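You operate a simulated robot arm through the tools that you are given. There is no shell and no other tool.

Carry out the task below with a simulated robot arm. There is one attempt and no reset: what you move stays moved.

## Task
Move the ELM bundle to the bay of the half-laid pile and push the ROOT bundle up to the row.
Fine: loosen the thumb nut of that pile's green bar first, draw the bar back and leave the nut loose; the bay is the end by the grey rail, past the dark gap; the ROOT bundle slides; the other bundles stay.

The check looks at the end state, three seconds after you hand in, the way a careful person would. Anything else that was tipped, shoved, dropped, spilled or broken makes it a failure.

## Robot
A 6-joint arm with a two-finger gripper, fixed in place. Base frame: the origin is on the floor under the middle of its stand, x ahead of it, y to its left, z up; the work surface is at about z = 700. Units: mm, degrees, N and s.
It reaches about 1417 mm from its shoulder. Its first joint turns from -166.0 to 166.0 degrees. Payload 3.43 kg.
The tool frame sits at the grasp point between the pads (the TCP): z along the fingers, y along the line on which they close. The tips reach 20 mm beyond it. The gripper opens to 190 mm; its body begins 248 mm behind the TCP.
Orientation is that of the tool frame in the base frame, as [roll, pitch, yaw] about the fixed x, y, z axes, in that order (R = Rz(yaw) Ry(pitch) Rx(roll)). With the fingers straight down and closing along the base's y, the tool's x points along the base's -x, its y along +y and its z along -z.

## Interface
- The arm moves only by the tool step_arm. Its argument "increments" is a list of rows, each an object of numbers (a shift or turn left out is 0, a gripper value left out holds the last): "ax", "ay", "az": the turn, a rotation vector about the tool's x, y, z in degrees; "x", "y", "z": the shift along the tool's x, y, z in m; "fingers": the opening, from 0 (shut) to 1 (fully open). In form: [{"ax": .., "ay": .., "az": .., "x": .., "y": .., "z": .., "fingers": ..}, ...]. A call has 1 to 20 rows; each row is the pose to reach, as a shift and turn from the pose commanded when the call began, along the tool's axes at that moment. Each row takes 0.2 s and may step no farther than 50 mm and 8.6 degrees from the row before; otherwise, or with a gripper value out of range, the whole call is refused. Where a pose cannot be reached the arm comes as near as it can. A force on the tool above 90 N (or 10 N above the force at the start of the call, whichever is more), or a blocked arm, ends the call early, and 0.2 s more pass. The fingers move at their own pace (about 153 mm/s each) and stop on an object; they squeeze with about 34 N. The grip force told is the motor's: it shows also when the fingers shut on nothing. Time passes only in rows, and 0.2 s behind the last, so rows that repeat a pose let the fingers close. It gives the time, the measured TCP pose, the force on the tool (base axes), the opening and the grip force at its end, in the units of the frame above (readings bear some noise), with the torque about the TCP (base axes, N m) and any sound that the robot's microphone picked up.
- Cameras (640 x 400 px; columns grow to the right, rows downward): "scene" is fixed at [400.4, -497.2, 1443.8]; the picture's right is [0.75, -0.66, 0.00], its down [-0.53, -0.61, -0.58] and it looks along [0.39, 0.44, -0.81] (base axes); focal length 335 px, centre (320, 200). "wrist" rides on the gripper at [70, -8, -288] in the tool frame; the picture's right is [0.12, 0.99, 0.00], its down [-0.96, 0.11, -0.25] and it looks along [-0.24, 0.03, 0.97] (tool axes); focal length 261 px, centre (320, 200). There is no depth. A picture from a camera that has moved, and an enlarged one, comes with that camera's place and axes in the base frame and with its lens.
- get_image(camera): a new picture of that camera. No time passes.
- raise_lower(by): moves the trunk up (or, below 0, down) by that many mm; the arm rides with it, the base frame stays. It gives what a move gives, with no picture.
- enlarge(camera, box): a new picture of the part [left, top, right, bottom] of that camera's present view, enlarged. No time passes.
- hand_in(): hands the job in; it is judged then, once.

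Places have to be worked out from the pictures, the camera data and where the tool is seen. Open the gripper and draw the arm clear of the work before you hand the job in, unless the task says otherwise.

The tools are called after "Request:" as name(argument=value, ...) on one line, values as JSON. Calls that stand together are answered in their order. step_arm: Moves the arm, as the interface text tells. Its arguments: {"type":"object","properties":{"increments":{"type":"array","items":{"type":"object","properties":{"ax":{"type":"number"},"ay":{"type":"number"},"az":{"type":"number"},"x":{"type":"number"},"y":{"type":"number"},"z":{"type":"number"},"fingers":{"type":"number"}}}}},"required":["increments"]} The other tools are called the same way: raise_lower (by) moves the trunk up or down; get_image (camera) takes a picture; enlarge (camera, box) takes an enlarged picture of a part of a camera's view; hand_in () hands the job in.

At the start:

```text
time: 0.0
tool_pos: [713.9, -184.4, 1072.4]
orientation: [-179.9, 0.0, -179.9]
force: [1.0, -0.3, 0.3]
wrist_torque: [0.03, -0.02, -0.04]
grip_width: 190.1
gripper_force: 0.1
trunk travel left (down, up): [-200.0, 240.0]
```

scene: 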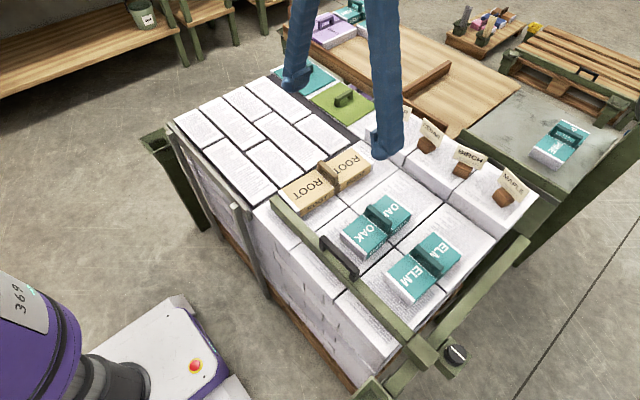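
wrist: 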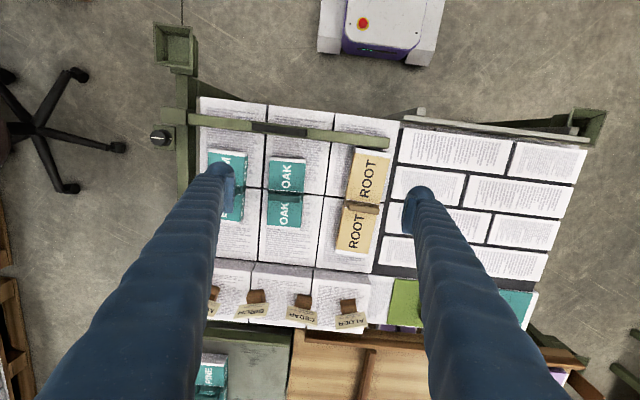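

I'll start by taking fresh pictures of the scene and enlarging key regions to understand the layout.

Request:
enlarge(camera="scene", box=[240, 140, 540, 400])

Request:
enlarge(camera="wrist", box=[130, 70, 450, 350])

Request:
enlarge(camera="scene", box=[130, 50, 430, 240])

```text
1.54 times, centred on (390, 270) of scene
camera zoom: at [400.4, -497.2, 1443.8], right [0.75, -0.66, 0.0], down [-0.53, -0.61, -0.58], along [0.39, 0.44, -0.81], focal length 515 px, centre (212, 92)
```

zoom: 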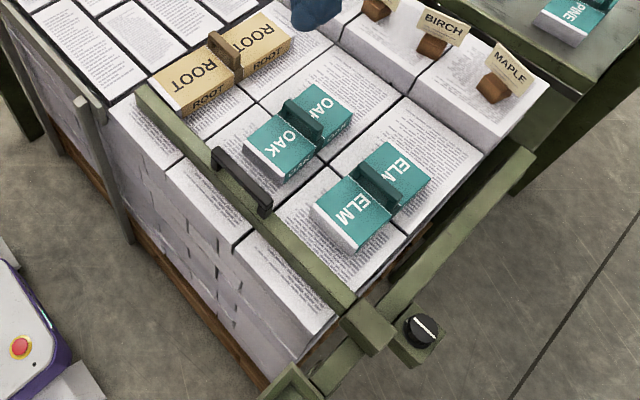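

```text
1.43 times, centred on (290, 210) of wrist
camera zoom: at [644.7, -193.3, 1361.1], right [-0.12, 0.99, 0.0], down [0.96, 0.12, 0.25], along [0.24, 0.03, -0.97], focal length 372 px, centre (363, 186)
```

zoom: 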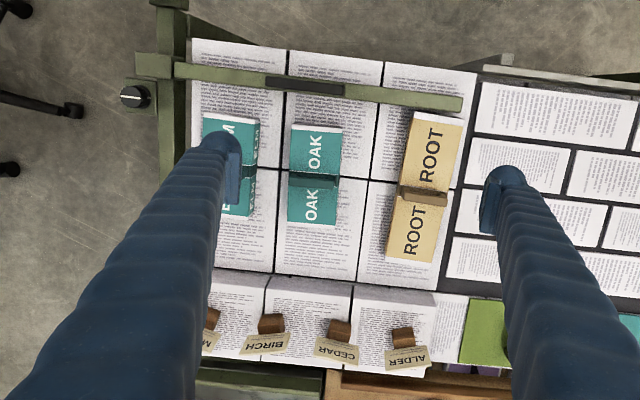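

```text
2.11 times, centred on (280, 145) of scene
camera zoom: at [400.4, -497.2, 1443.8], right [0.75, -0.66, 0.0], down [-0.53, -0.61, -0.58], along [0.39, 0.44, -0.81], focal length 704 px, centre (404, 316)
```

zoom: 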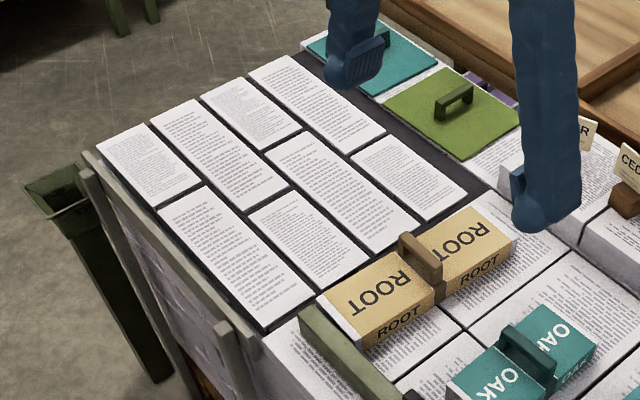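

The main pile by the robot has ELM, OAK and ROOT bundles with a green bar; the fingers hide parts of it. I'll lift the arm and shift it to look at the whole surroundings from a higher vantage.

Request:
step_arm(increments=[{"z": -0.04}, {"z": -0.08}, {"z": -0.12}, {"z": -0.16}, {"z": -0.2}, {"z": -0.2, "y": 0.04}, {"z": -0.2, "y": 0.08}, {"z": -0.2, "y": 0.12}, {"z": -0.2, "y": 0.16}, {"z": -0.2, "y": 0.2}])

Request:
get_image(camera="wrist")

Request:
get_image(camera="scene")

```text
time: 2.2
tool_pos: [714.0, 15.8, 1273.1]
orientation: [-179.9, 0.0, -179.9]
force: [0.0, -0.5, 0.8]
wrist_torque: [-0.05, -0.02, -0.02]
grip_width: 190.2
gripper_force: 0.1
trunk travel left (down, up): [-200.0, 240.0]
```

```text
taken
camera wrist: at [645.2, 7.0, 1561.3], right [-0.12, 0.99, 0.0], down [0.96, 0.12, 0.25], along [0.24, 0.03, -0.97], focal length 261 px, centre (320, 200)
```

wrist: 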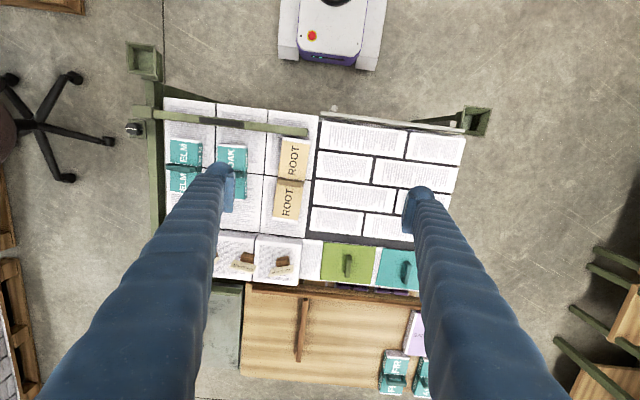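

```text
taken
```

scene: 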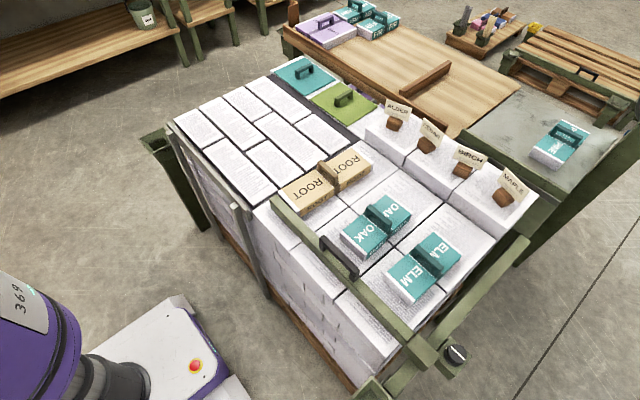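

From higher up the whole pile is visible. I'll enlarge the wrist view on the pile and the scene view on the parts near the grey rail and the background tables.

Request:
enlarge(camera="wrist", box=[110, 30, 330, 290])

Request:
enlarge(camera="wrist", box=[290, 80, 510, 300])

Request:
enlarge(camera="scene", box=[140, 100, 340, 300])

Request:
enlarge(camera="scene", box=[250, 0, 450, 140])

Request:
enlarge(camera="scene", box=[440, 0, 640, 180])

```text
1.54 times, centred on (220, 160) of wrist
camera zoom: at [645.2, 7.0, 1561.3], right [-0.12, 0.99, 0.0], down [0.96, 0.12, 0.25], along [0.24, 0.03, -0.97], focal length 401 px, centre (474, 262)
```

zoom: 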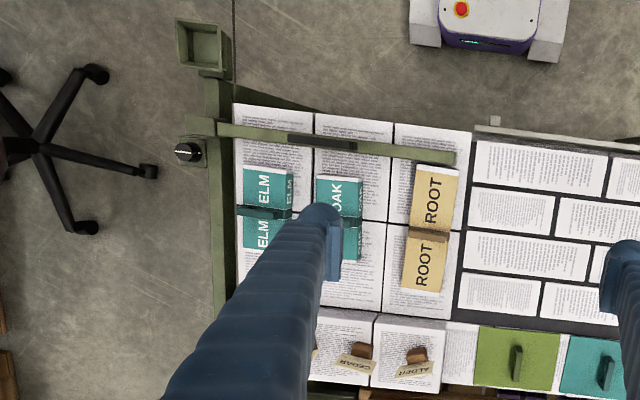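

```text
1.82 times, centred on (400, 190) of wrist
camera zoom: at [645.2, 7.0, 1561.3], right [-0.12, 0.99, 0.0], down [0.96, 0.12, 0.25], along [0.24, 0.03, -0.97], focal length 474 px, centre (174, 218)
```

zoom: 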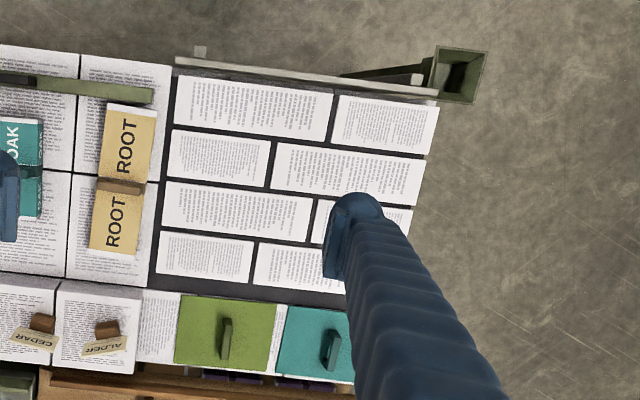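

```text
2.00 times, centred on (240, 200) of scene
camera zoom: at [400.4, -497.2, 1443.8], right [0.75, -0.66, 0.0], down [-0.53, -0.61, -0.58], along [0.39, 0.44, -0.81], focal length 669 px, centre (480, 200)
```

zoom: 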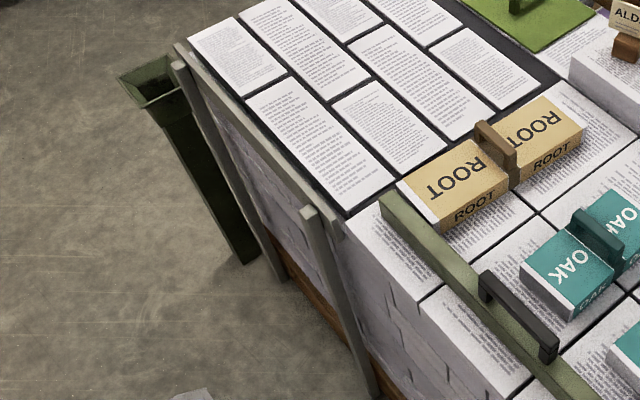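

```text
2.86 times, centred on (350, 70) of scene
camera zoom: at [400.4, -497.2, 1443.8], right [0.75, -0.66, 0.0], down [-0.53, -0.61, -0.58], along [0.39, 0.44, -0.81], focal length 956 px, centre (234, 571)
```

zoom: 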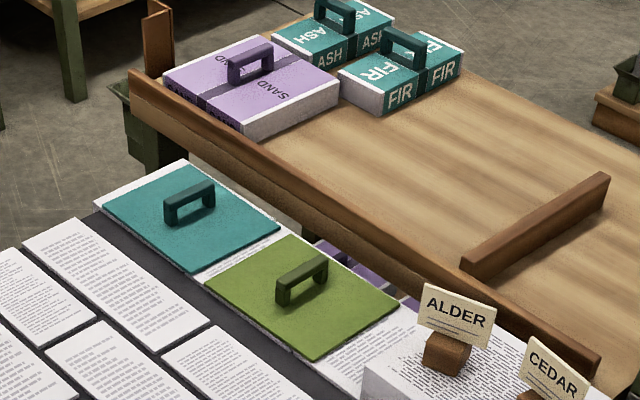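

```text
2.22 times, centred on (540, 90) of scene
camera zoom: at [400.4, -497.2, 1443.8], right [0.75, -0.66, 0.0], down [-0.53, -0.61, -0.58], along [0.39, 0.44, -0.81], focal length 744 px, centre (-169, 444)
```

zoom: 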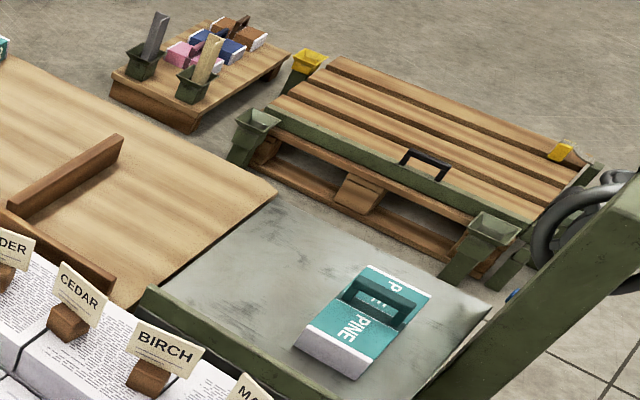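

The pile's top (blocks and bricks) works out at about z = 700, with ELM, OAK and ROOT standing on it and the nut near (695, -568, 732). I still need to identify the "half-laid pile", so I'll move the wrist camera to survey the far side and the other tables.

Request:
step_arm(increments=[{"x": -0.04}, {"x": -0.08}, {"x": -0.12}, {"x": -0.16}, {"x": -0.2}, {"x": -0.24}, {"x": -0.28}, {"x": -0.3, "y": -0.04}, {"x": -0.3, "y": -0.08}, {"x": -0.3, "y": -0.12}])

Request:
get_image(camera="wrist")

```text
time: 4.4
tool_pos: [920.7, -94.1, 1264.3]
orientation: [179.9, -0.1, -180.0]
force: [-0.4, -2.1, -0.2]
wrist_torque: [0.51, -0.06, 0.01]
grip_width: 190.0
gripper_force: 0.0
out of reach, approached as far as the arm can: row 6, 7, 8, 9, 10
trunk travel left (down, up): [-200.0, 240.0]
```

```text
taken
camera wrist: at [850.9, -103.7, 1552.0], right [-0.12, 0.99, 0.0], down [0.96, 0.12, 0.25], along [0.24, 0.03, -0.97], focal length 261 px, centre (320, 200)
```

wrist: 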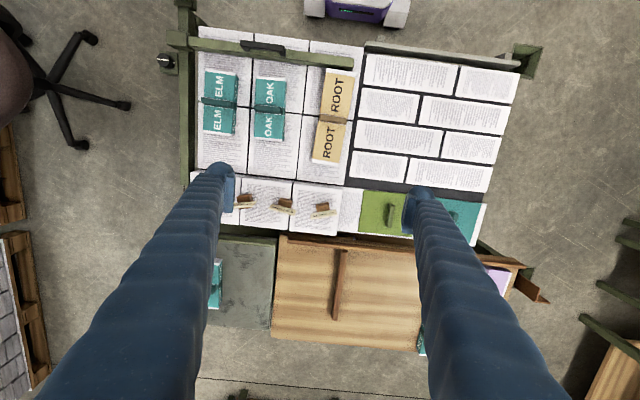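

The far tables are visible now. I'll enlarge several parts of this view for details.

Request:
enlarge(camera="wrist", box=[150, 0, 370, 140])

Request:
enlarge(camera="wrist", box=[180, 130, 420, 360])

Request:
enlarge(camera="wrist", box=[340, 30, 560, 320])

```text
2.86 times, centred on (260, 70) of wrist
camera zoom: at [850.9, -103.7, 1552.0], right [-0.12, 0.99, 0.0], down [0.96, 0.12, 0.25], along [0.24, 0.03, -0.97], focal length 745 px, centre (491, 571)
```

zoom: 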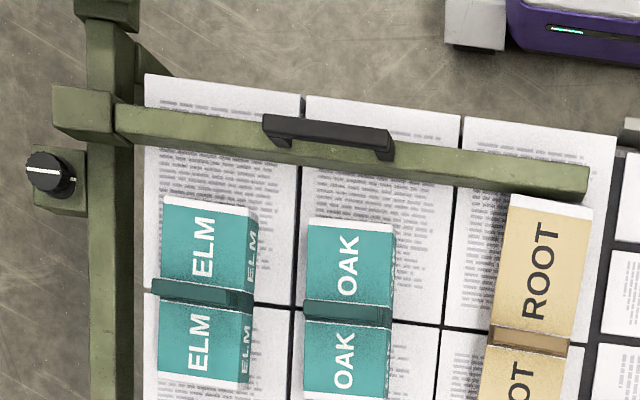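

```text
1.74 times, centred on (300, 245) of wrist
camera zoom: at [850.9, -103.7, 1552.0], right [-0.12, 0.99, 0.0], down [0.96, 0.12, 0.25], along [0.24, 0.03, -0.97], focal length 453 px, centre (355, 122)
```

zoom: 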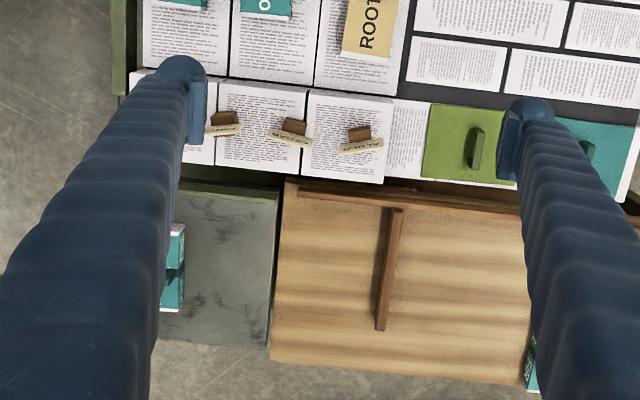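

```text
1.38 times, centred on (450, 175) of wrist
camera zoom: at [850.9, -103.7, 1552.0], right [-0.12, 0.99, 0.0], down [0.96, 0.12, 0.25], along [0.24, 0.03, -0.97], focal length 360 px, centre (141, 234)
```

zoom: 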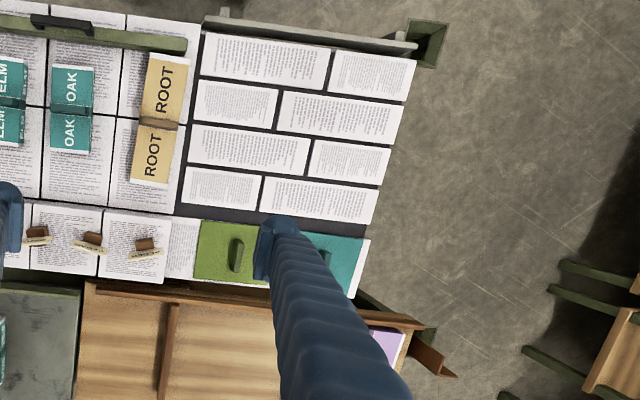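

Nothing decisive yet; I'll back off in x, move toward +y and tilt the tool to look obliquely at the brick end, the grey rail and the gap.

Request:
step_arm(increments=[{"x": 0.05}, {"x": 0.1}, {"x": 0.15, "y": 0.05}, {"x": 0.2, "y": 0.1}, {"x": 0.25, "y": 0.15}, {"x": 0.25, "y": 0.2}, {"x": 0.25, "y": 0.25}, {"x": 0.25, "y": 0.3}, {"x": 0.25, "y": 0.35}, {"x": 0.25, "y": 0.4}, {"x": 0.25, "y": 0.44, "z": 0.04}, {"x": 0.25, "y": 0.46, "z": 0.08, "ax": 8}, {"x": 0.25, "y": 0.48, "z": 0.12, "ax": 16}, {"x": 0.25, "y": 0.5, "z": 0.16, "ax": 24}, {"x": 0.25, "y": 0.5, "z": 0.18, "ax": 32}, {"x": 0.25, "y": 0.5, "z": 0.2, "ax": 40}])

Request:
get_image(camera="wrist")

Request:
get_image(camera="scene")

```text
refused: row 3 steps farther than a row can; nothing moved
```

```text
taken
camera wrist: at [850.9, -103.7, 1552.0], right [-0.12, 0.99, 0.0], down [0.96, 0.12, 0.25], along [0.24, 0.03, -0.97], focal length 261 px, centre (320, 200)
```

wrist: 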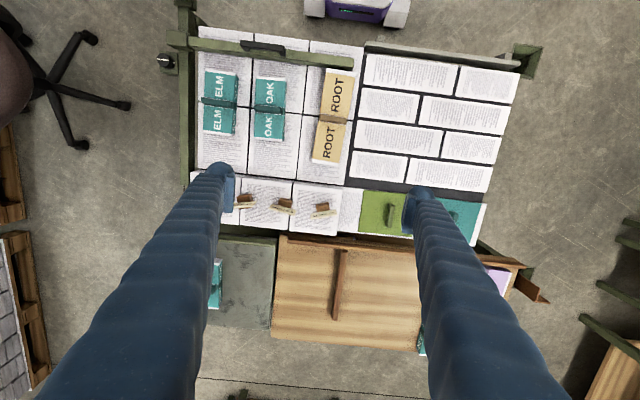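

```text
taken
```

scene: 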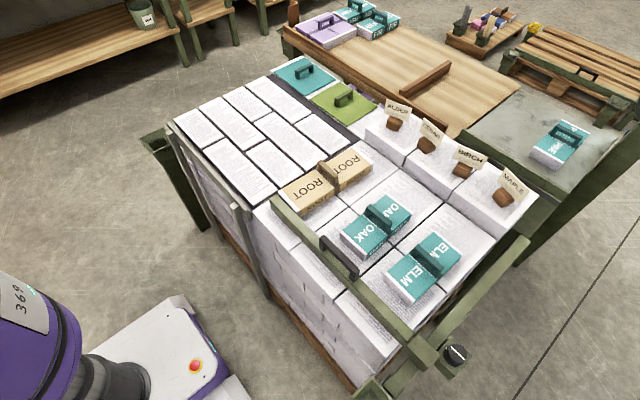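

The diagonal step was over 50 mm, so nothing moved. I'll repeat it with smaller diagonal steps.

Request:
step_arm(increments=[{"x": 0.05}, {"x": 0.1}, {"x": 0.13, "y": 0.035}, {"x": 0.16, "y": 0.07}, {"x": 0.19, "y": 0.105}, {"x": 0.22, "y": 0.14}, {"x": 0.25, "y": 0.175}, {"x": 0.25, "y": 0.22}, {"x": 0.25, "y": 0.265}, {"x": 0.25, "y": 0.31}, {"x": 0.25, "y": 0.35}, {"x": 0.25, "y": 0.39, "z": 0.02, "ax": 8}, {"x": 0.25, "y": 0.43, "z": 0.04, "ax": 16}, {"x": 0.25, "y": 0.46, "z": 0.06, "ax": 24}, {"x": 0.25, "y": 0.49, "z": 0.08, "ax": 32}, {"x": 0.25, "y": 0.52, "z": 0.1, "ax": 40}])

Request:
get_image(camera="wrist")

```text
time: 7.8
tool_pos: [669.0, 433.9, 1154.1]
orientation: [-139.6, -0.2, 180.0]
force: [0.8, 1.4, -1.0]
wrist_torque: [-0.65, 0.2, -0.16]
grip_width: 189.8
gripper_force: 0.0
trunk travel left (down, up): [-200.0, 240.0]
```

```text
taken
camera wrist: at [599.8, 613.5, 1380.7], right [-0.12, 0.76, -0.64], down [0.96, 0.25, 0.11], along [0.24, -0.6, -0.76], focal length 261 px, centre (320, 200)
```

wrist: 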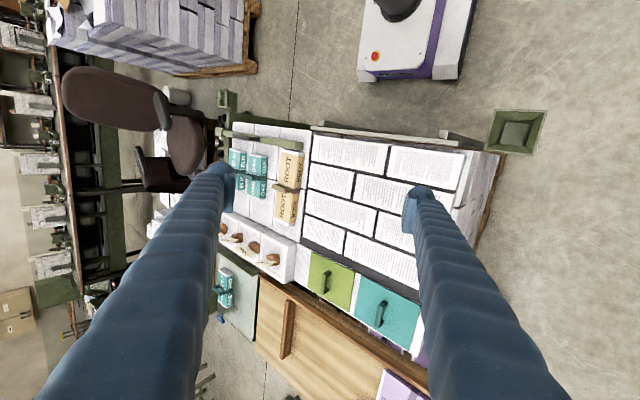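

Request:
enlarge(camera="wrist", box=[200, 80, 440, 240])

Request:
enlarge(camera="wrist", box=[230, 200, 450, 400])

Request:
enlarge(camera="wrist", box=[300, 100, 560, 280])

```text
2.50 times, centred on (320, 160) of wrist
camera zoom: at [599.8, 613.5, 1380.7], right [-0.12, 0.76, -0.64], down [0.96, 0.25, 0.11], along [0.24, -0.6, -0.76], focal length 652 px, centre (320, 300)
```

zoom: 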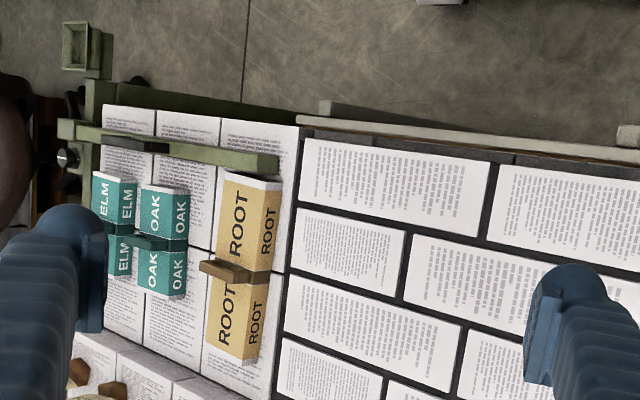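

```text
2.00 times, centred on (340, 300) of wrist
camera zoom: at [599.8, 613.5, 1380.7], right [-0.12, 0.76, -0.64], down [0.96, 0.25, 0.11], along [0.24, -0.6, -0.76], focal length 521 px, centre (280, 0)
```

zoom: 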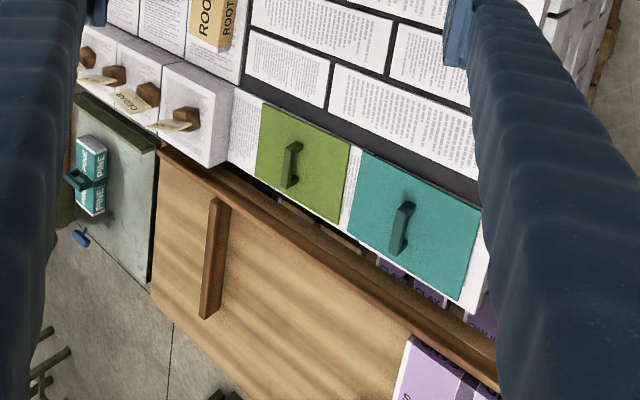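

```text
2.22 times, centred on (430, 190) of wrist
camera zoom: at [599.8, 613.5, 1380.7], right [-0.12, 0.76, -0.64], down [0.96, 0.25, 0.11], along [0.24, -0.6, -0.76], focal length 579 px, centre (76, 222)
```

zoom: 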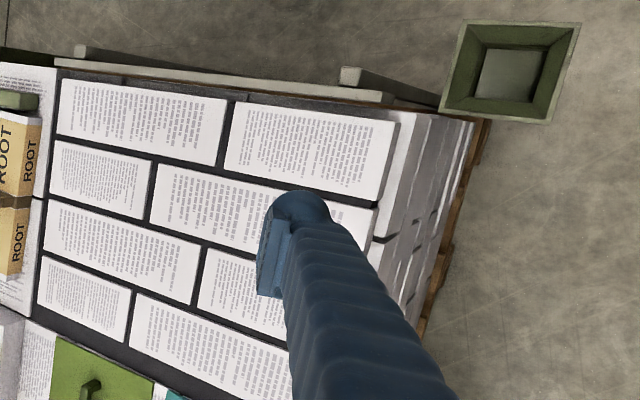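

There are purple bundles (CLAY, CHALK) lower down on the far side of the pile, behind the strip with green/teal covers. I'll level the tool and move over the far edge to look down into that gap.

Request:
step_arm(increments=[{"x": -0.024, "y": -0.02, "z": 0.025, "ax": -5}, {"x": -0.048, "y": -0.041, "z": 0.05, "ax": -10}, {"x": -0.07, "y": -0.061, "z": 0.075, "ax": -15}, {"x": -0.094, "y": -0.081, "z": 0.1, "ax": -20}, {"x": -0.117, "y": -0.102, "z": 0.124, "ax": -25}, {"x": -0.141, "y": -0.122, "z": 0.149, "ax": -30}, {"x": -0.164, "y": -0.142, "z": 0.174, "ax": -35}, {"x": -0.188, "y": -0.163, "z": 0.199, "ax": -40}, {"x": -0.211, "y": -0.183, "z": 0.224, "ax": -40}])

Request:
get_image(camera="wrist")

```text
time: 9.8
tool_pos: [879.4, 144.3, 1105.1]
orientation: [180.0, -0.2, -179.9]
force: [-0.4, -0.6, 0.3]
wrist_torque: [0.08, 0.07, -0.03]
grip_width: 189.7
gripper_force: 0.1
trunk travel left (down, up): [-200.0, 240.0]
```

```text
taken
camera wrist: at [811.4, 136.0, 1394.0], right [-0.12, 0.99, 0.0], down [0.96, 0.12, 0.25], along [0.24, 0.03, -0.97], focal length 261 px, centre (320, 200)
```

wrist: 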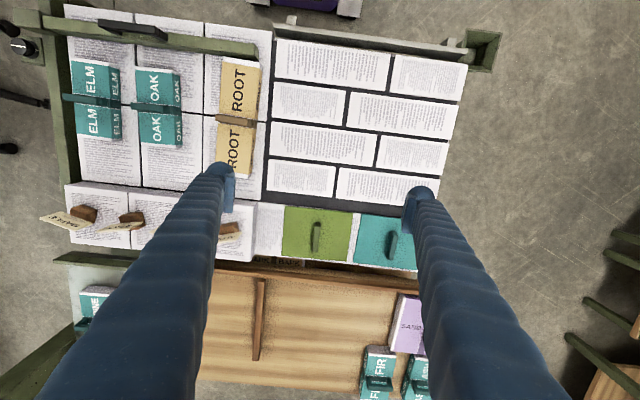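

Request:
enlarge(camera="wrist", box=[220, 190, 420, 310])

Request:
step_arm(increments=[{"x": -0.04, "z": 0.02}, {"x": -0.08, "z": 0.04}, {"x": -0.12, "z": 0.06}, {"x": -0.16, "z": 0.08}, {"x": -0.2, "z": 0.09}, {"x": -0.22, "z": 0.1}])

Request:
get_image(camera="wrist")

```text
3.20 times, centred on (320, 250) of wrist
camera zoom: at [811.4, 136.0, 1394.0], right [-0.12, 0.99, 0.0], down [0.96, 0.12, 0.25], along [0.24, 0.03, -0.97], focal length 834 px, centre (320, 40)
```

zoom: 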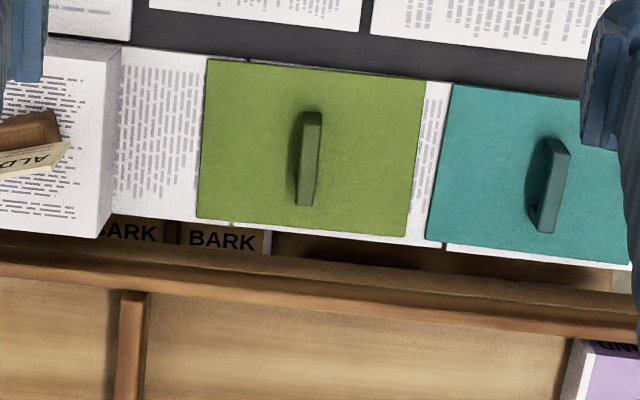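

```text
time: 11.2
tool_pos: [1007.6, 133.7, 1004.0]
orientation: [-180.0, -0.2, 179.9]
force: [0.9, -0.7, -1.3]
wrist_torque: [-0.02, 0.07, 0.02]
grip_width: 190.1
gripper_force: 0.1
out of reach, approached as far as the arm can: row 3, 4, 5, 6
trunk travel left (down, up): [-200.0, 240.0]
```

```text
taken
camera wrist: at [937.5, 125.3, 1293.5], right [-0.12, 0.99, 0.0], down [0.96, 0.12, 0.24], along [0.24, 0.03, -0.97], focal length 261 px, centre (320, 200)
```

wrist: 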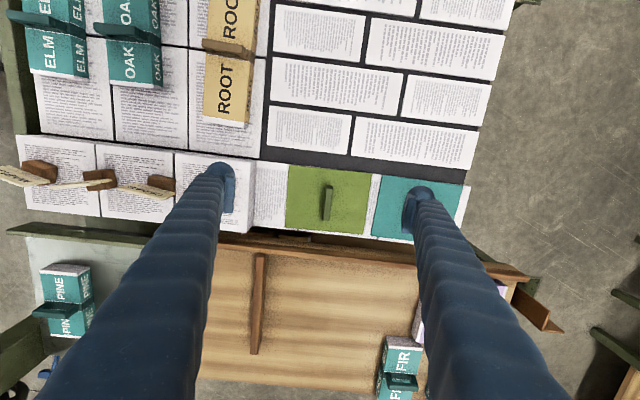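

The strip's far edge is around x = 1170, and lower bundles there (BARK, CLAY, CHALK) are hard to reach, so the job is most likely on the near pile. I'll back away and look around to the left and behind to make sure there is no other pile with a green bar and grey rail in reach.

Request:
step_arm(increments=[{"x": 0.045, "z": -0.02}, {"x": 0.09, "z": -0.04}, {"x": 0.135, "z": -0.06}, {"x": 0.18, "z": -0.08}, {"x": 0.225, "z": -0.1}, {"x": 0.27, "z": -0.12}, {"x": 0.315, "z": -0.14}, {"x": 0.36, "z": -0.16}, {"x": 0.4, "z": -0.18}, {"x": 0.42, "z": -0.19, "ax": -8}, {"x": 0.44, "z": -0.2, "ax": -16}, {"x": 0.46, "z": -0.2, "ax": -24}, {"x": 0.48, "z": -0.2, "ax": -32}, {"x": 0.5, "z": -0.2, "ax": -40}, {"x": 0.5, "z": -0.2, "ax": -48}, {"x": 0.5, "z": -0.2, "ax": -56}])

Request:
get_image(camera="wrist")

```text
time: 14.6
tool_pos: [506.5, 134.5, 1207.2]
orientation: [123.9, 0.0, 180.0]
force: [0.4, 0.1, 0.0]
wrist_torque: [0.05, 0.08, 0.03]
grip_width: 189.9
gripper_force: 0.1
trunk travel left (down, up): [-200.0, 240.0]
```

```text
taken
camera wrist: at [436.4, -110.2, 1360.7], right [-0.12, 0.55, 0.82], down [0.96, -0.14, 0.23], along [0.25, 0.82, -0.52], focal length 261 px, centre (320, 200)
```

wrist: 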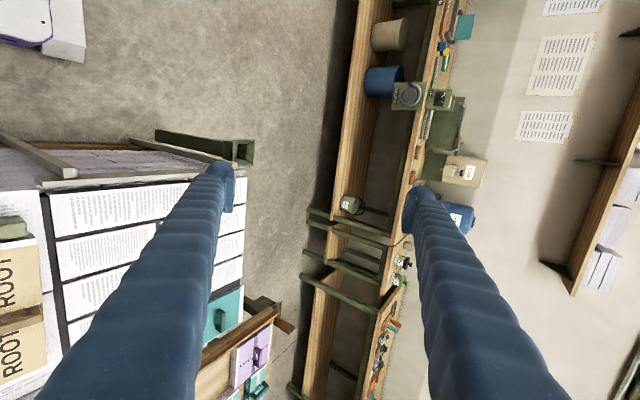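

Left side is only workbenches along a wall. I'll now tilt to look toward the right (-y) and behind.

Request:
step_arm(increments=[{"ax": 8}, {"ax": 16}, {"ax": 24}, {"ax": 32}, {"ax": 40}, {"ax": 48}, {"ax": 56}, {"ax": 64}, {"ax": 72}, {"ax": 80}, {"ax": 88}, {"ax": 96}, {"ax": 104}, {"ax": 112}])

Request:
get_image(camera="wrist")

```text
time: 17.6
tool_pos: [507.7, 135.0, 1208.5]
orientation: [-124.1, 0.0, -179.9]
force: [0.7, -0.8, -0.2]
wrist_torque: [-0.05, 0.1, -0.15]
grip_width: 190.2
gripper_force: 0.2
trunk travel left (down, up): [-200.0, 240.0]
```

```text
taken
camera wrist: at [436.6, 369.1, 1376.1], right [-0.12, 0.55, -0.82], down [0.96, 0.27, 0.04], along [0.25, -0.79, -0.57], focal length 261 px, centre (320, 200)
```

wrist: 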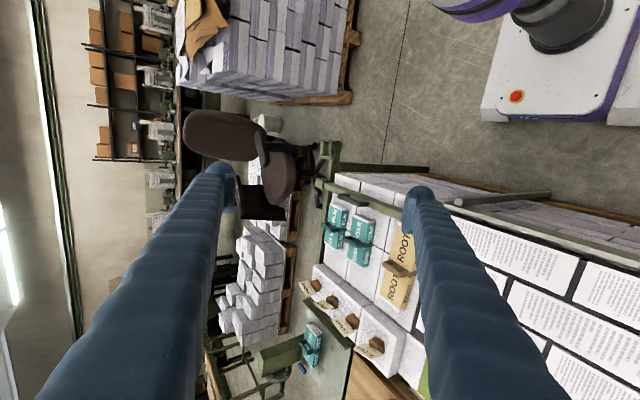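

The other piles on the right are far out of reach, so the near pallet is the half-laid pile. I'll take a grazing view along the pile's top from the +y end to get the true height profile.

Request:
step_arm(increments=[{"x": -0.013, "y": 0.042, "z": -0.006}, {"x": -0.026, "y": 0.083, "z": -0.012}, {"x": -0.039, "y": 0.125, "z": -0.019}, {"x": -0.052, "y": 0.166, "z": -0.025}, {"x": -0.065, "y": 0.208, "z": -0.031}, {"x": -0.078, "y": 0.25, "z": -0.038}, {"x": -0.091, "y": 0.291, "z": -0.044}, {"x": -0.104, "y": 0.333, "z": -0.05}, {"x": -0.117, "y": 0.375, "z": -0.057, "ax": 4}, {"x": -0.13, "y": 0.416, "z": -0.063, "ax": 10}, {"x": -0.13, "y": 0.416, "z": -0.063, "ax": 16}])

Request:
get_image(camera="wrist")

```text
time: 20.0
tool_pos: [608.6, 370.7, 895.8]
orientation: [-109.1, 0.4, -178.7]
force: [-0.7, 0.1, 0.3]
wrist_torque: [-0.04, -0.04, 0.08]
grip_width: 190.3
gripper_force: 0.2
out of reach, approached as far as the arm can: row 10, 11
trunk travel left (down, up): [-200.0, 240.0]
```

```text
taken
camera wrist: at [532.5, 637.9, 998.2], right [-0.12, 0.32, -0.94], down [0.96, 0.29, -0.02], along [0.27, -0.9, -0.34], focal length 261 px, centre (320, 200)
```

wrist: 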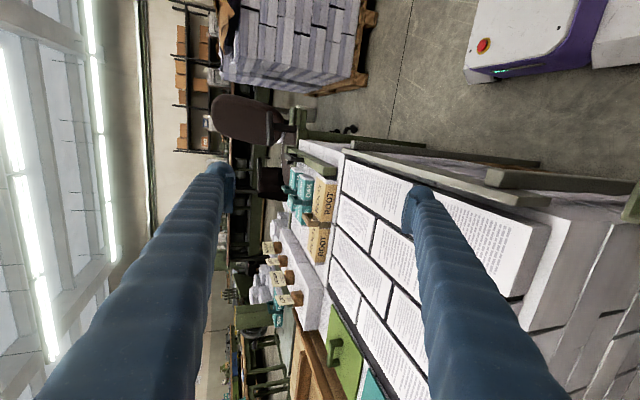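

Request:
enlarge(camera="wrist", box=[230, 110, 400, 260])

Request:
enlarge(camera="wrist", box=[240, 200, 460, 400])

Request:
enlarge(camera="wrist", box=[300, 110, 640, 400])

```text
2.67 times, centred on (315, 185) of wrist
camera zoom: at [532.5, 637.9, 998.2], right [-0.12, 0.32, -0.94], down [0.96, 0.29, -0.02], along [0.27, -0.9, -0.34], focal length 695 px, centre (333, 240)
```

zoom: 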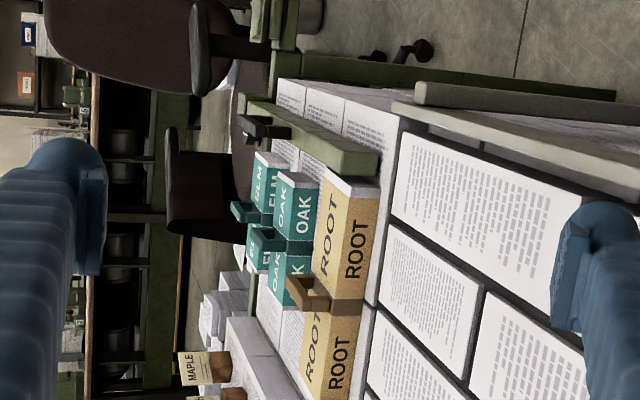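

```text
2.00 times, centred on (350, 300) of wrist
camera zoom: at [532.5, 637.9, 998.2], right [-0.12, 0.32, -0.94], down [0.96, 0.29, -0.02], along [0.27, -0.9, -0.34], focal length 521 px, centre (260, 0)
```

zoom: 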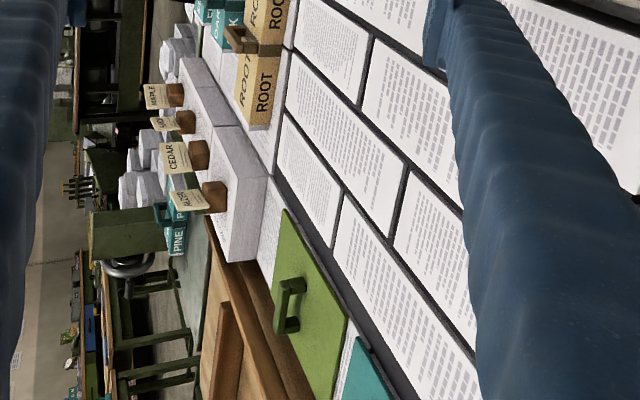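

```text
1.38 times, centred on (470, 255) of wrist
camera zoom: at [532.5, 637.9, 998.2], right [-0.12, 0.32, -0.94], down [0.96, 0.29, -0.02], along [0.27, -0.9, -0.34], focal length 360 px, centre (113, 124)
```

zoom: 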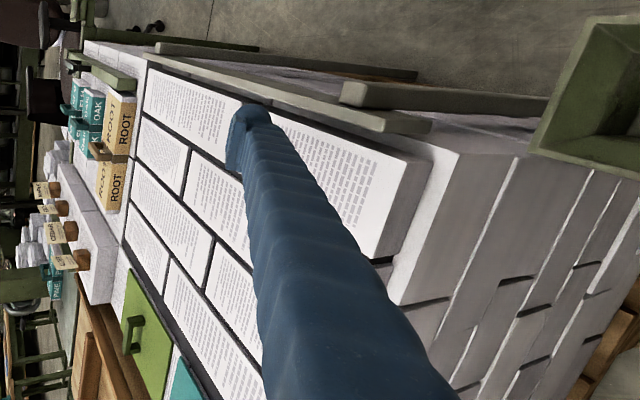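

The layer heights are flush at z ≈ 700. I now want precise positions of ELM, OAK, ROOT, the bar and the tagged row, so I'll level the tool and take a lower overhead view with the bundles in the upper half of the image, clear of the fingers.

Request:
step_arm(increments=[{"x": -0.011, "y": -0.029, "z": 0.029, "ax": -5}, {"x": -0.022, "y": -0.059, "z": 0.058, "ax": -10}, {"x": -0.033, "y": -0.088, "z": 0.088, "ax": -15}, {"x": -0.043, "y": -0.117, "z": 0.117, "ax": -20}, {"x": -0.054, "y": -0.146, "z": 0.146, "ax": -25}, {"x": -0.065, "y": -0.176, "z": 0.175, "ax": -30}, {"x": -0.076, "y": -0.205, "z": 0.204, "ax": -35}, {"x": -0.087, "y": -0.234, "z": 0.234, "ax": -40}, {"x": -0.097, "y": -0.264, "z": 0.263, "ax": -45}, {"x": -0.108, "y": -0.293, "z": 0.292, "ax": -50}, {"x": -0.119, "y": -0.322, "z": 0.321, "ax": -55}, {"x": -0.13, "y": -0.351, "z": 0.351, "ax": -60}, {"x": -0.141, "y": -0.381, "z": 0.38, "ax": -65}, {"x": -0.151, "y": -0.41, "z": 0.409, "ax": -71}])

```text
time: 23.0
tool_pos: [759.3, -145.7, 1161.7]
orientation: [-179.2, 0.0, -179.8]
force: [-0.5, -0.7, -0.5]
wrist_torque: [0.0, 0.0, 0.02]
grip_width: 190.0
gripper_force: 0.0
trunk travel left (down, up): [-200.0, 240.0]
```

Now I'll go to about (940, -260, 990) for the closer overhead view.

Request:
step_arm(increments=[{"x": -0.03, "y": -0.02, "z": 0.03}, {"x": -0.06, "y": -0.04, "z": 0.06}, {"x": -0.09, "y": -0.06, "z": 0.09}, {"x": -0.12, "y": -0.08, "z": 0.12}, {"x": -0.15, "y": -0.1, "z": 0.15}, {"x": -0.18, "y": -0.115, "z": 0.17}])

Request:
get_image(camera="wrist")

Request:
enlarge(camera="wrist", box=[140, 0, 400, 160])

Request:
enlarge(camera="wrist", box=[240, 40, 480, 240])

```text
time: 24.4
tool_pos: [942.6, -264.4, 990.4]
orientation: [-178.9, -0.2, -179.9]
force: [0.7, 0.1, -0.6]
wrist_torque: [-0.02, 0.05, 0.04]
grip_width: 190.1
gripper_force: 0.1
trunk travel left (down, up): [-200.0, 240.0]
```

```text
taken
camera wrist: at [874.0, -267.7, 1278.8], right [-0.12, 0.99, -0.02], down [0.96, 0.12, 0.24], along [0.24, 0.01, -0.97], focal length 261 px, centre (320, 200)
```

wrist: 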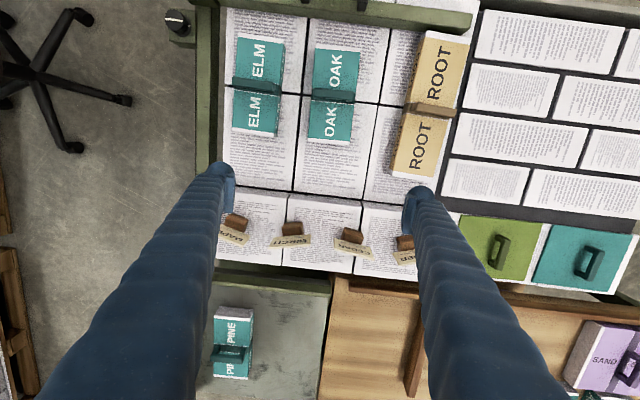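

```text
2.46 times, centred on (270, 80) of wrist
camera zoom: at [874.0, -267.7, 1278.8], right [-0.12, 0.99, -0.02], down [0.96, 0.12, 0.24], along [0.24, 0.01, -0.97], focal length 642 px, centre (443, 495)
```

zoom: 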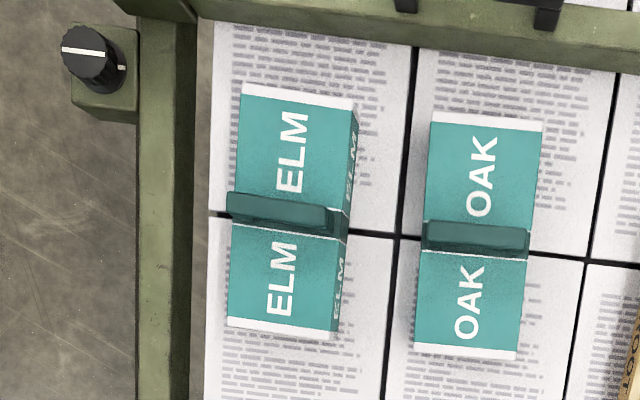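

```text
2.00 times, centred on (360, 140) of wrist
camera zoom: at [874.0, -267.7, 1278.8], right [-0.12, 0.99, -0.02], down [0.96, 0.12, 0.24], along [0.24, 0.01, -0.97], focal length 521 px, centre (240, 320)
```

zoom: 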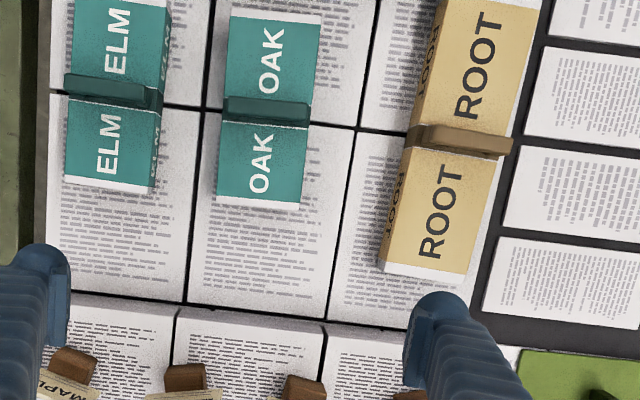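

Estimates so far: ELM x 709–890, y −456…−366; OAK x 711–893, y −308…−221; ROOT x 675–933, y −125…−36; blocks' columns at y −484/−323/−163/−3. I'll look more closely at the tagged row, bar end and nut.

Request:
enlarge(camera="scene", box=[340, 90, 540, 220])

Request:
enlarge(camera="scene", box=[380, 300, 500, 400])

Request:
enlarge(camera="scene", box=[230, 130, 390, 240])

Request:
enlarge(camera="wrist", box=[210, 170, 440, 300])

```text
3.08 times, centred on (440, 155) of scene
camera zoom: at [400.4, -497.2, 1443.8], right [0.75, -0.66, 0.0], down [-0.53, -0.61, -0.58], along [0.39, 0.44, -0.81], focal length 1030 px, centre (-49, 338)
```

zoom: 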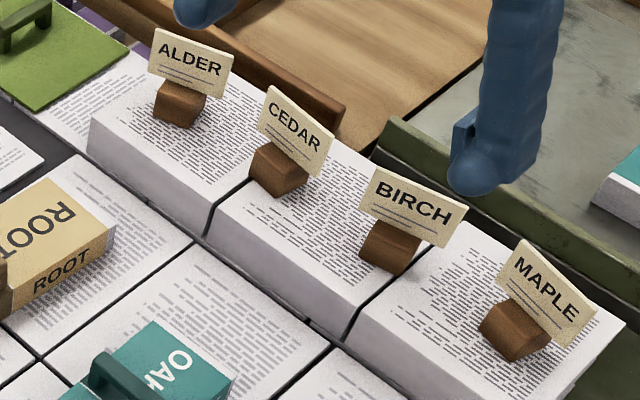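

```text
4.00 times, centred on (440, 350) of scene
camera zoom: at [400.4, -497.2, 1443.8], right [0.75, -0.66, 0.0], down [-0.53, -0.61, -0.58], along [0.39, 0.44, -0.81], focal length 1338 px, centre (-160, -400)
```

zoom: 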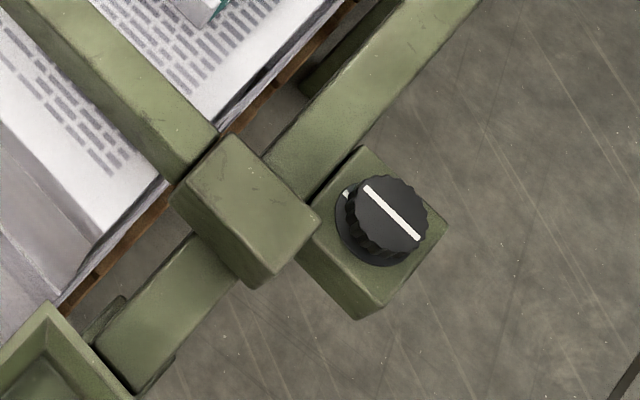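

```text
3.64 times, centred on (310, 185) of scene
camera zoom: at [400.4, -497.2, 1443.8], right [0.75, -0.66, 0.0], down [-0.53, -0.61, -0.58], along [0.39, 0.44, -0.81], focal length 1217 px, centre (356, 254)
```

zoom: 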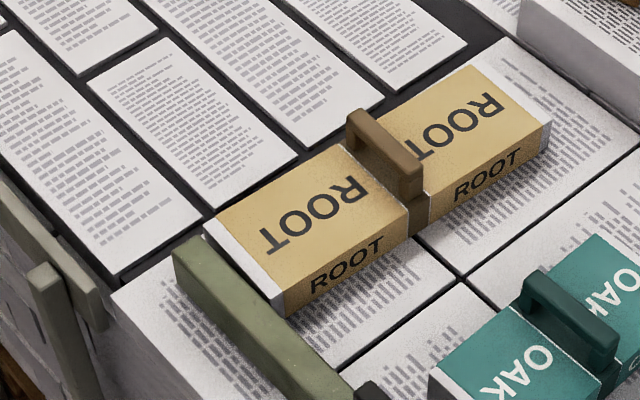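

```text
2.78 times, centred on (325, 235) of wrist
camera zoom: at [874.0, -267.7, 1278.8], right [-0.12, 0.99, -0.02], down [0.96, 0.12, 0.24], along [0.24, 0.01, -0.97], focal length 725 px, centre (306, 103)
```

zoom: 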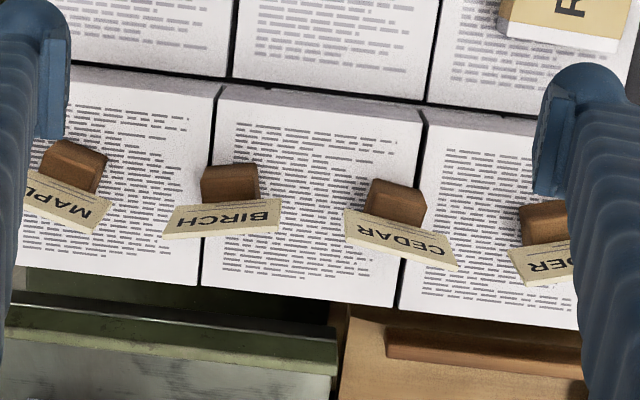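

The back row is three taller reams (x ≥ ~1005) carrying the four tag holders, and ROOT points at the third one; the bar end sits right at ROOT's near end, so it must come back before ROOT can be pushed. The knob's top is near (701, −571, 726) with its white line along y, aligned with an index tick. I'll go above the nut for a close look.

Request:
step_arm(increments=[{"x": 0.027, "y": -0.034, "z": 0.0, "ax": -1}, {"x": 0.054, "y": -0.068, "z": 0.0, "ax": -1}, {"x": 0.08, "y": -0.102, "z": 0.0, "ax": -1}, {"x": 0.107, "y": -0.136, "z": 0.02, "ax": -1}, {"x": 0.134, "y": -0.17, "z": 0.04, "ax": -1}, {"x": 0.161, "y": -0.204, "z": 0.06, "ax": -1}, {"x": 0.187, "y": -0.238, "z": 0.07, "ax": -1}, {"x": 0.214, "y": -0.271, "z": 0.08, "ax": -1}, {"x": 0.241, "y": -0.305, "z": 0.096, "ax": -1}])

Request:
get_image(camera="wrist")

Request:
enlarge(camera="wrist", box=[240, 110, 420, 240])

```text
time: 26.4
tool_pos: [703.2, -570.9, 898.8]
orientation: [180.0, 0.0, -179.9]
force: [1.1, -0.3, 0.2]
wrist_torque: [0.02, -0.01, 0.01]
grip_width: 189.9
gripper_force: 0.0
trunk travel left (down, up): [-200.0, 240.0]
```

```text
taken
camera wrist: at [633.2, -579.9, 1187.2], right [-0.12, 0.99, 0.0], down [0.96, 0.12, 0.25], along [0.24, 0.03, -0.97], focal length 261 px, centre (320, 200)
```

wrist: 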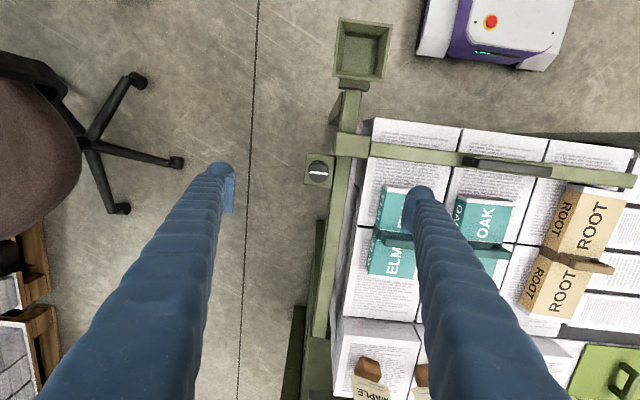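

```text
3.08 times, centred on (330, 175) of wrist
camera zoom: at [633.2, -579.9, 1187.2], right [-0.12, 0.99, 0.0], down [0.96, 0.12, 0.25], along [0.24, 0.03, -0.97], focal length 802 px, centre (289, 277)
```

zoom: 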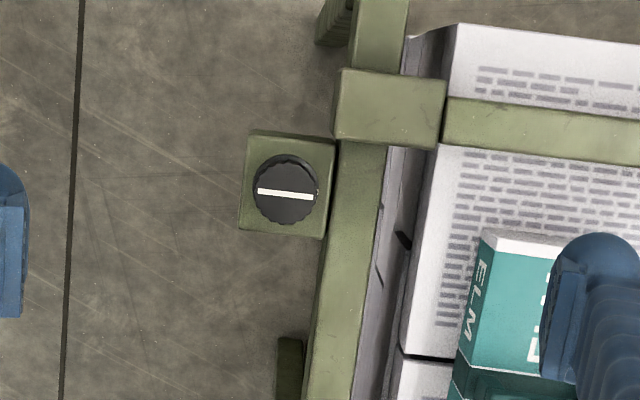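

The knob centre is about (699, −573) with top z ≈ 726; the bar's clamp box (top ≈ 747) is in the −x,+y quadrant, so I should grip with the fingers along x and turn counter-clockwise. I'll rotate the tool 90° above the knob, lower to z ≈ 820 and recheck the centring.

Request:
step_arm(increments=[{"az": 8.2, "x": 0.004, "y": -0.002, "z": 0.008}, {"az": 16.4, "x": 0.004, "y": -0.002, "z": 0.016}, {"az": 24.6, "x": 0.004, "y": -0.002, "z": 0.024}, {"az": 32.8, "x": 0.004, "y": -0.002, "z": 0.032}, {"az": 41, "x": 0.004, "y": -0.002, "z": 0.04}, {"az": 49.2, "x": 0.004, "y": -0.002, "z": 0.048}, {"az": 57.4, "x": 0.004, "y": -0.002, "z": 0.056}, {"az": 65.6, "x": 0.004, "y": -0.002, "z": 0.064}, {"az": 73.8, "x": 0.004, "y": -0.002, "z": 0.072}, {"az": 82, "x": 0.004, "y": -0.002, "z": 0.08}, {"az": 90, "x": 0.004, "y": -0.002, "z": 0.08, "fingers": 0.5}, {"az": 90, "x": 0.004, "y": -0.002, "z": 0.08, "fingers": 0.5}])

Request:
get_image(camera="wrist")

Request:
enlarge(camera="wrist", box=[240, 100, 400, 230])

Request:
enlarge(camera="scene", box=[380, 270, 520, 400])

```text
time: 29.0
tool_pos: [696.5, -572.3, 822.2]
orientation: [-179.9, -0.1, 90.1]
force: [0.3, -0.2, 0.5]
wrist_torque: [0.0, -0.01, -0.01]
grip_width: 95.1
gripper_force: 0.2
trunk travel left (down, up): [-200.0, 240.0]
```

```text
taken
camera wrist: at [688.9, -502.1, 1109.7], right [0.99, 0.12, 0.0], down [0.12, -0.96, 0.25], along [0.03, -0.25, -0.97], focal length 261 px, centre (320, 200)
```

wrist: 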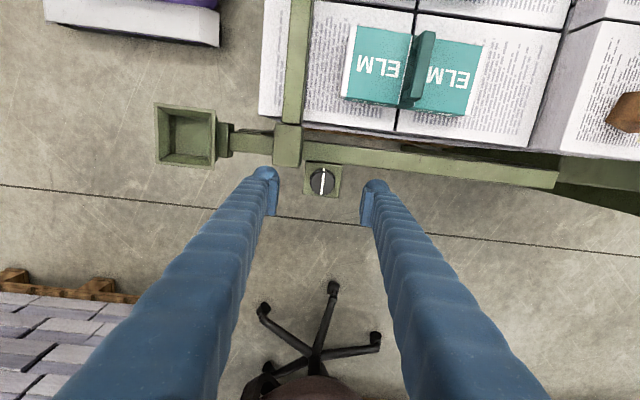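

```text
3.08 times, centred on (320, 165) of wrist
camera zoom: at [688.9, -502.1, 1109.7], right [0.99, 0.12, 0.0], down [0.12, -0.96, 0.25], along [0.03, -0.25, -0.97], focal length 802 px, centre (320, 308)
```

zoom: 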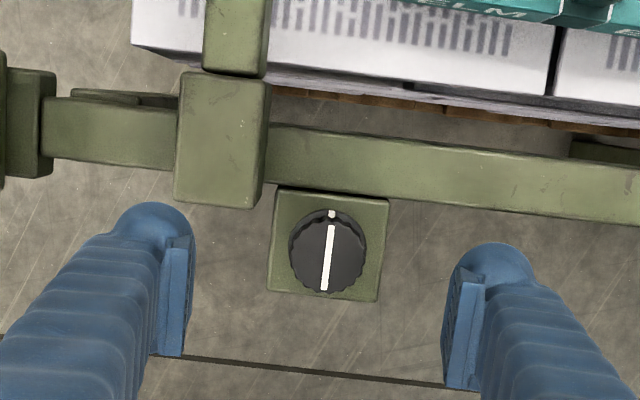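

```text
3.08 times, centred on (450, 335) of scene
camera zoom: at [400.4, -497.2, 1443.8], right [0.75, -0.66, 0.0], down [-0.53, -0.61, -0.58], along [0.39, 0.44, -0.81], focal length 1030 px, centre (-80, -215)
```

zoom: 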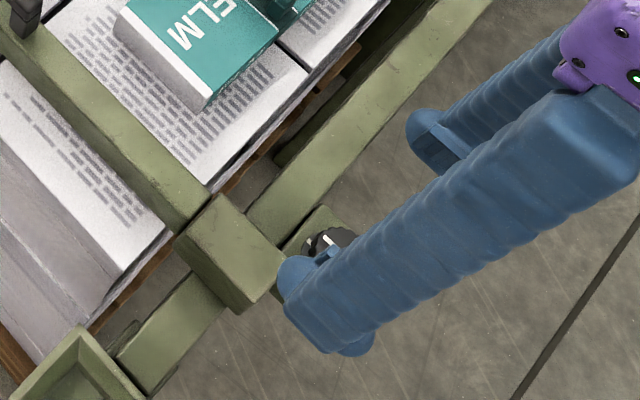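

Knob centre refined to about (701, −572.5). To keep clear of the clamp box corner (667, −550) I'll turn the fingers 20° counter-clockwise, narrow the opening to ~65 mm and descend to just above the knob before a check.

Request:
step_arm(increments=[{"y": 0.0045, "az": -7, "fingers": 0.35}, {"y": 0.0045, "az": -14, "fingers": 0.35}, {"y": 0.0045, "az": -20, "fingers": 0.35}, {"y": 0.0045, "az": -20, "z": 0.02, "fingers": 0.35}, {"y": 0.0045, "az": -20, "z": 0.04, "fingers": 0.35}, {"y": 0.0045, "az": -20, "z": 0.06, "fingers": 0.35}])

Request:
enlarge(camera="wrist", box=[240, 110, 400, 240])

Request:
enlarge(camera="scene", box=[390, 290, 510, 400])

```text
time: 30.4
tool_pos: [700.8, -572.5, 762.4]
orientation: [180.0, 0.0, 110.2]
force: [-0.2, -0.1, 0.8]
wrist_torque: [0.03, 0.0, 0.01]
grip_width: 66.6
gripper_force: 0.1
trunk travel left (down, up): [-200.0, 240.0]
```

```text
3.08 times, centred on (320, 175) of wrist
camera zoom: at [670.0, -509.8, 1050.3], right [0.89, 0.45, 0.0], down [0.44, -0.86, 0.25], along [0.11, -0.22, -0.97], focal length 802 px, centre (320, 277)
```

zoom: 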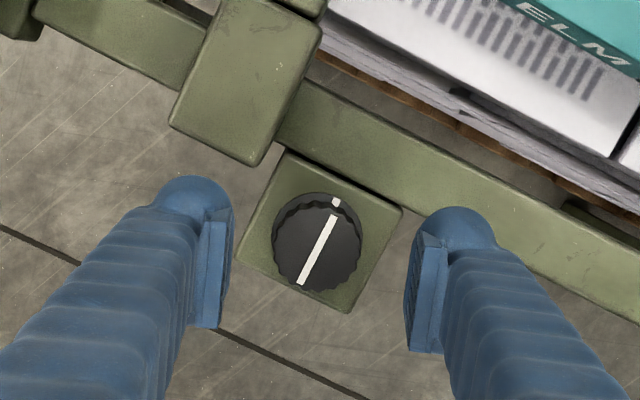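

```text
3.64 times, centred on (450, 345) of scene
camera zoom: at [400.4, -497.2, 1443.8], right [0.75, -0.66, 0.0], down [-0.53, -0.61, -0.58], along [0.39, 0.44, -0.81], focal length 1217 px, centre (-153, -327)
```

zoom: 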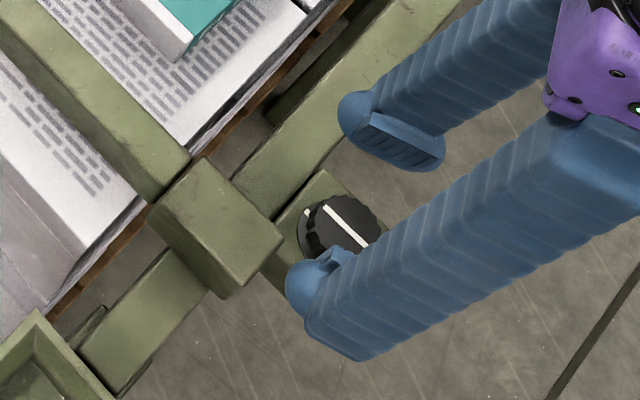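

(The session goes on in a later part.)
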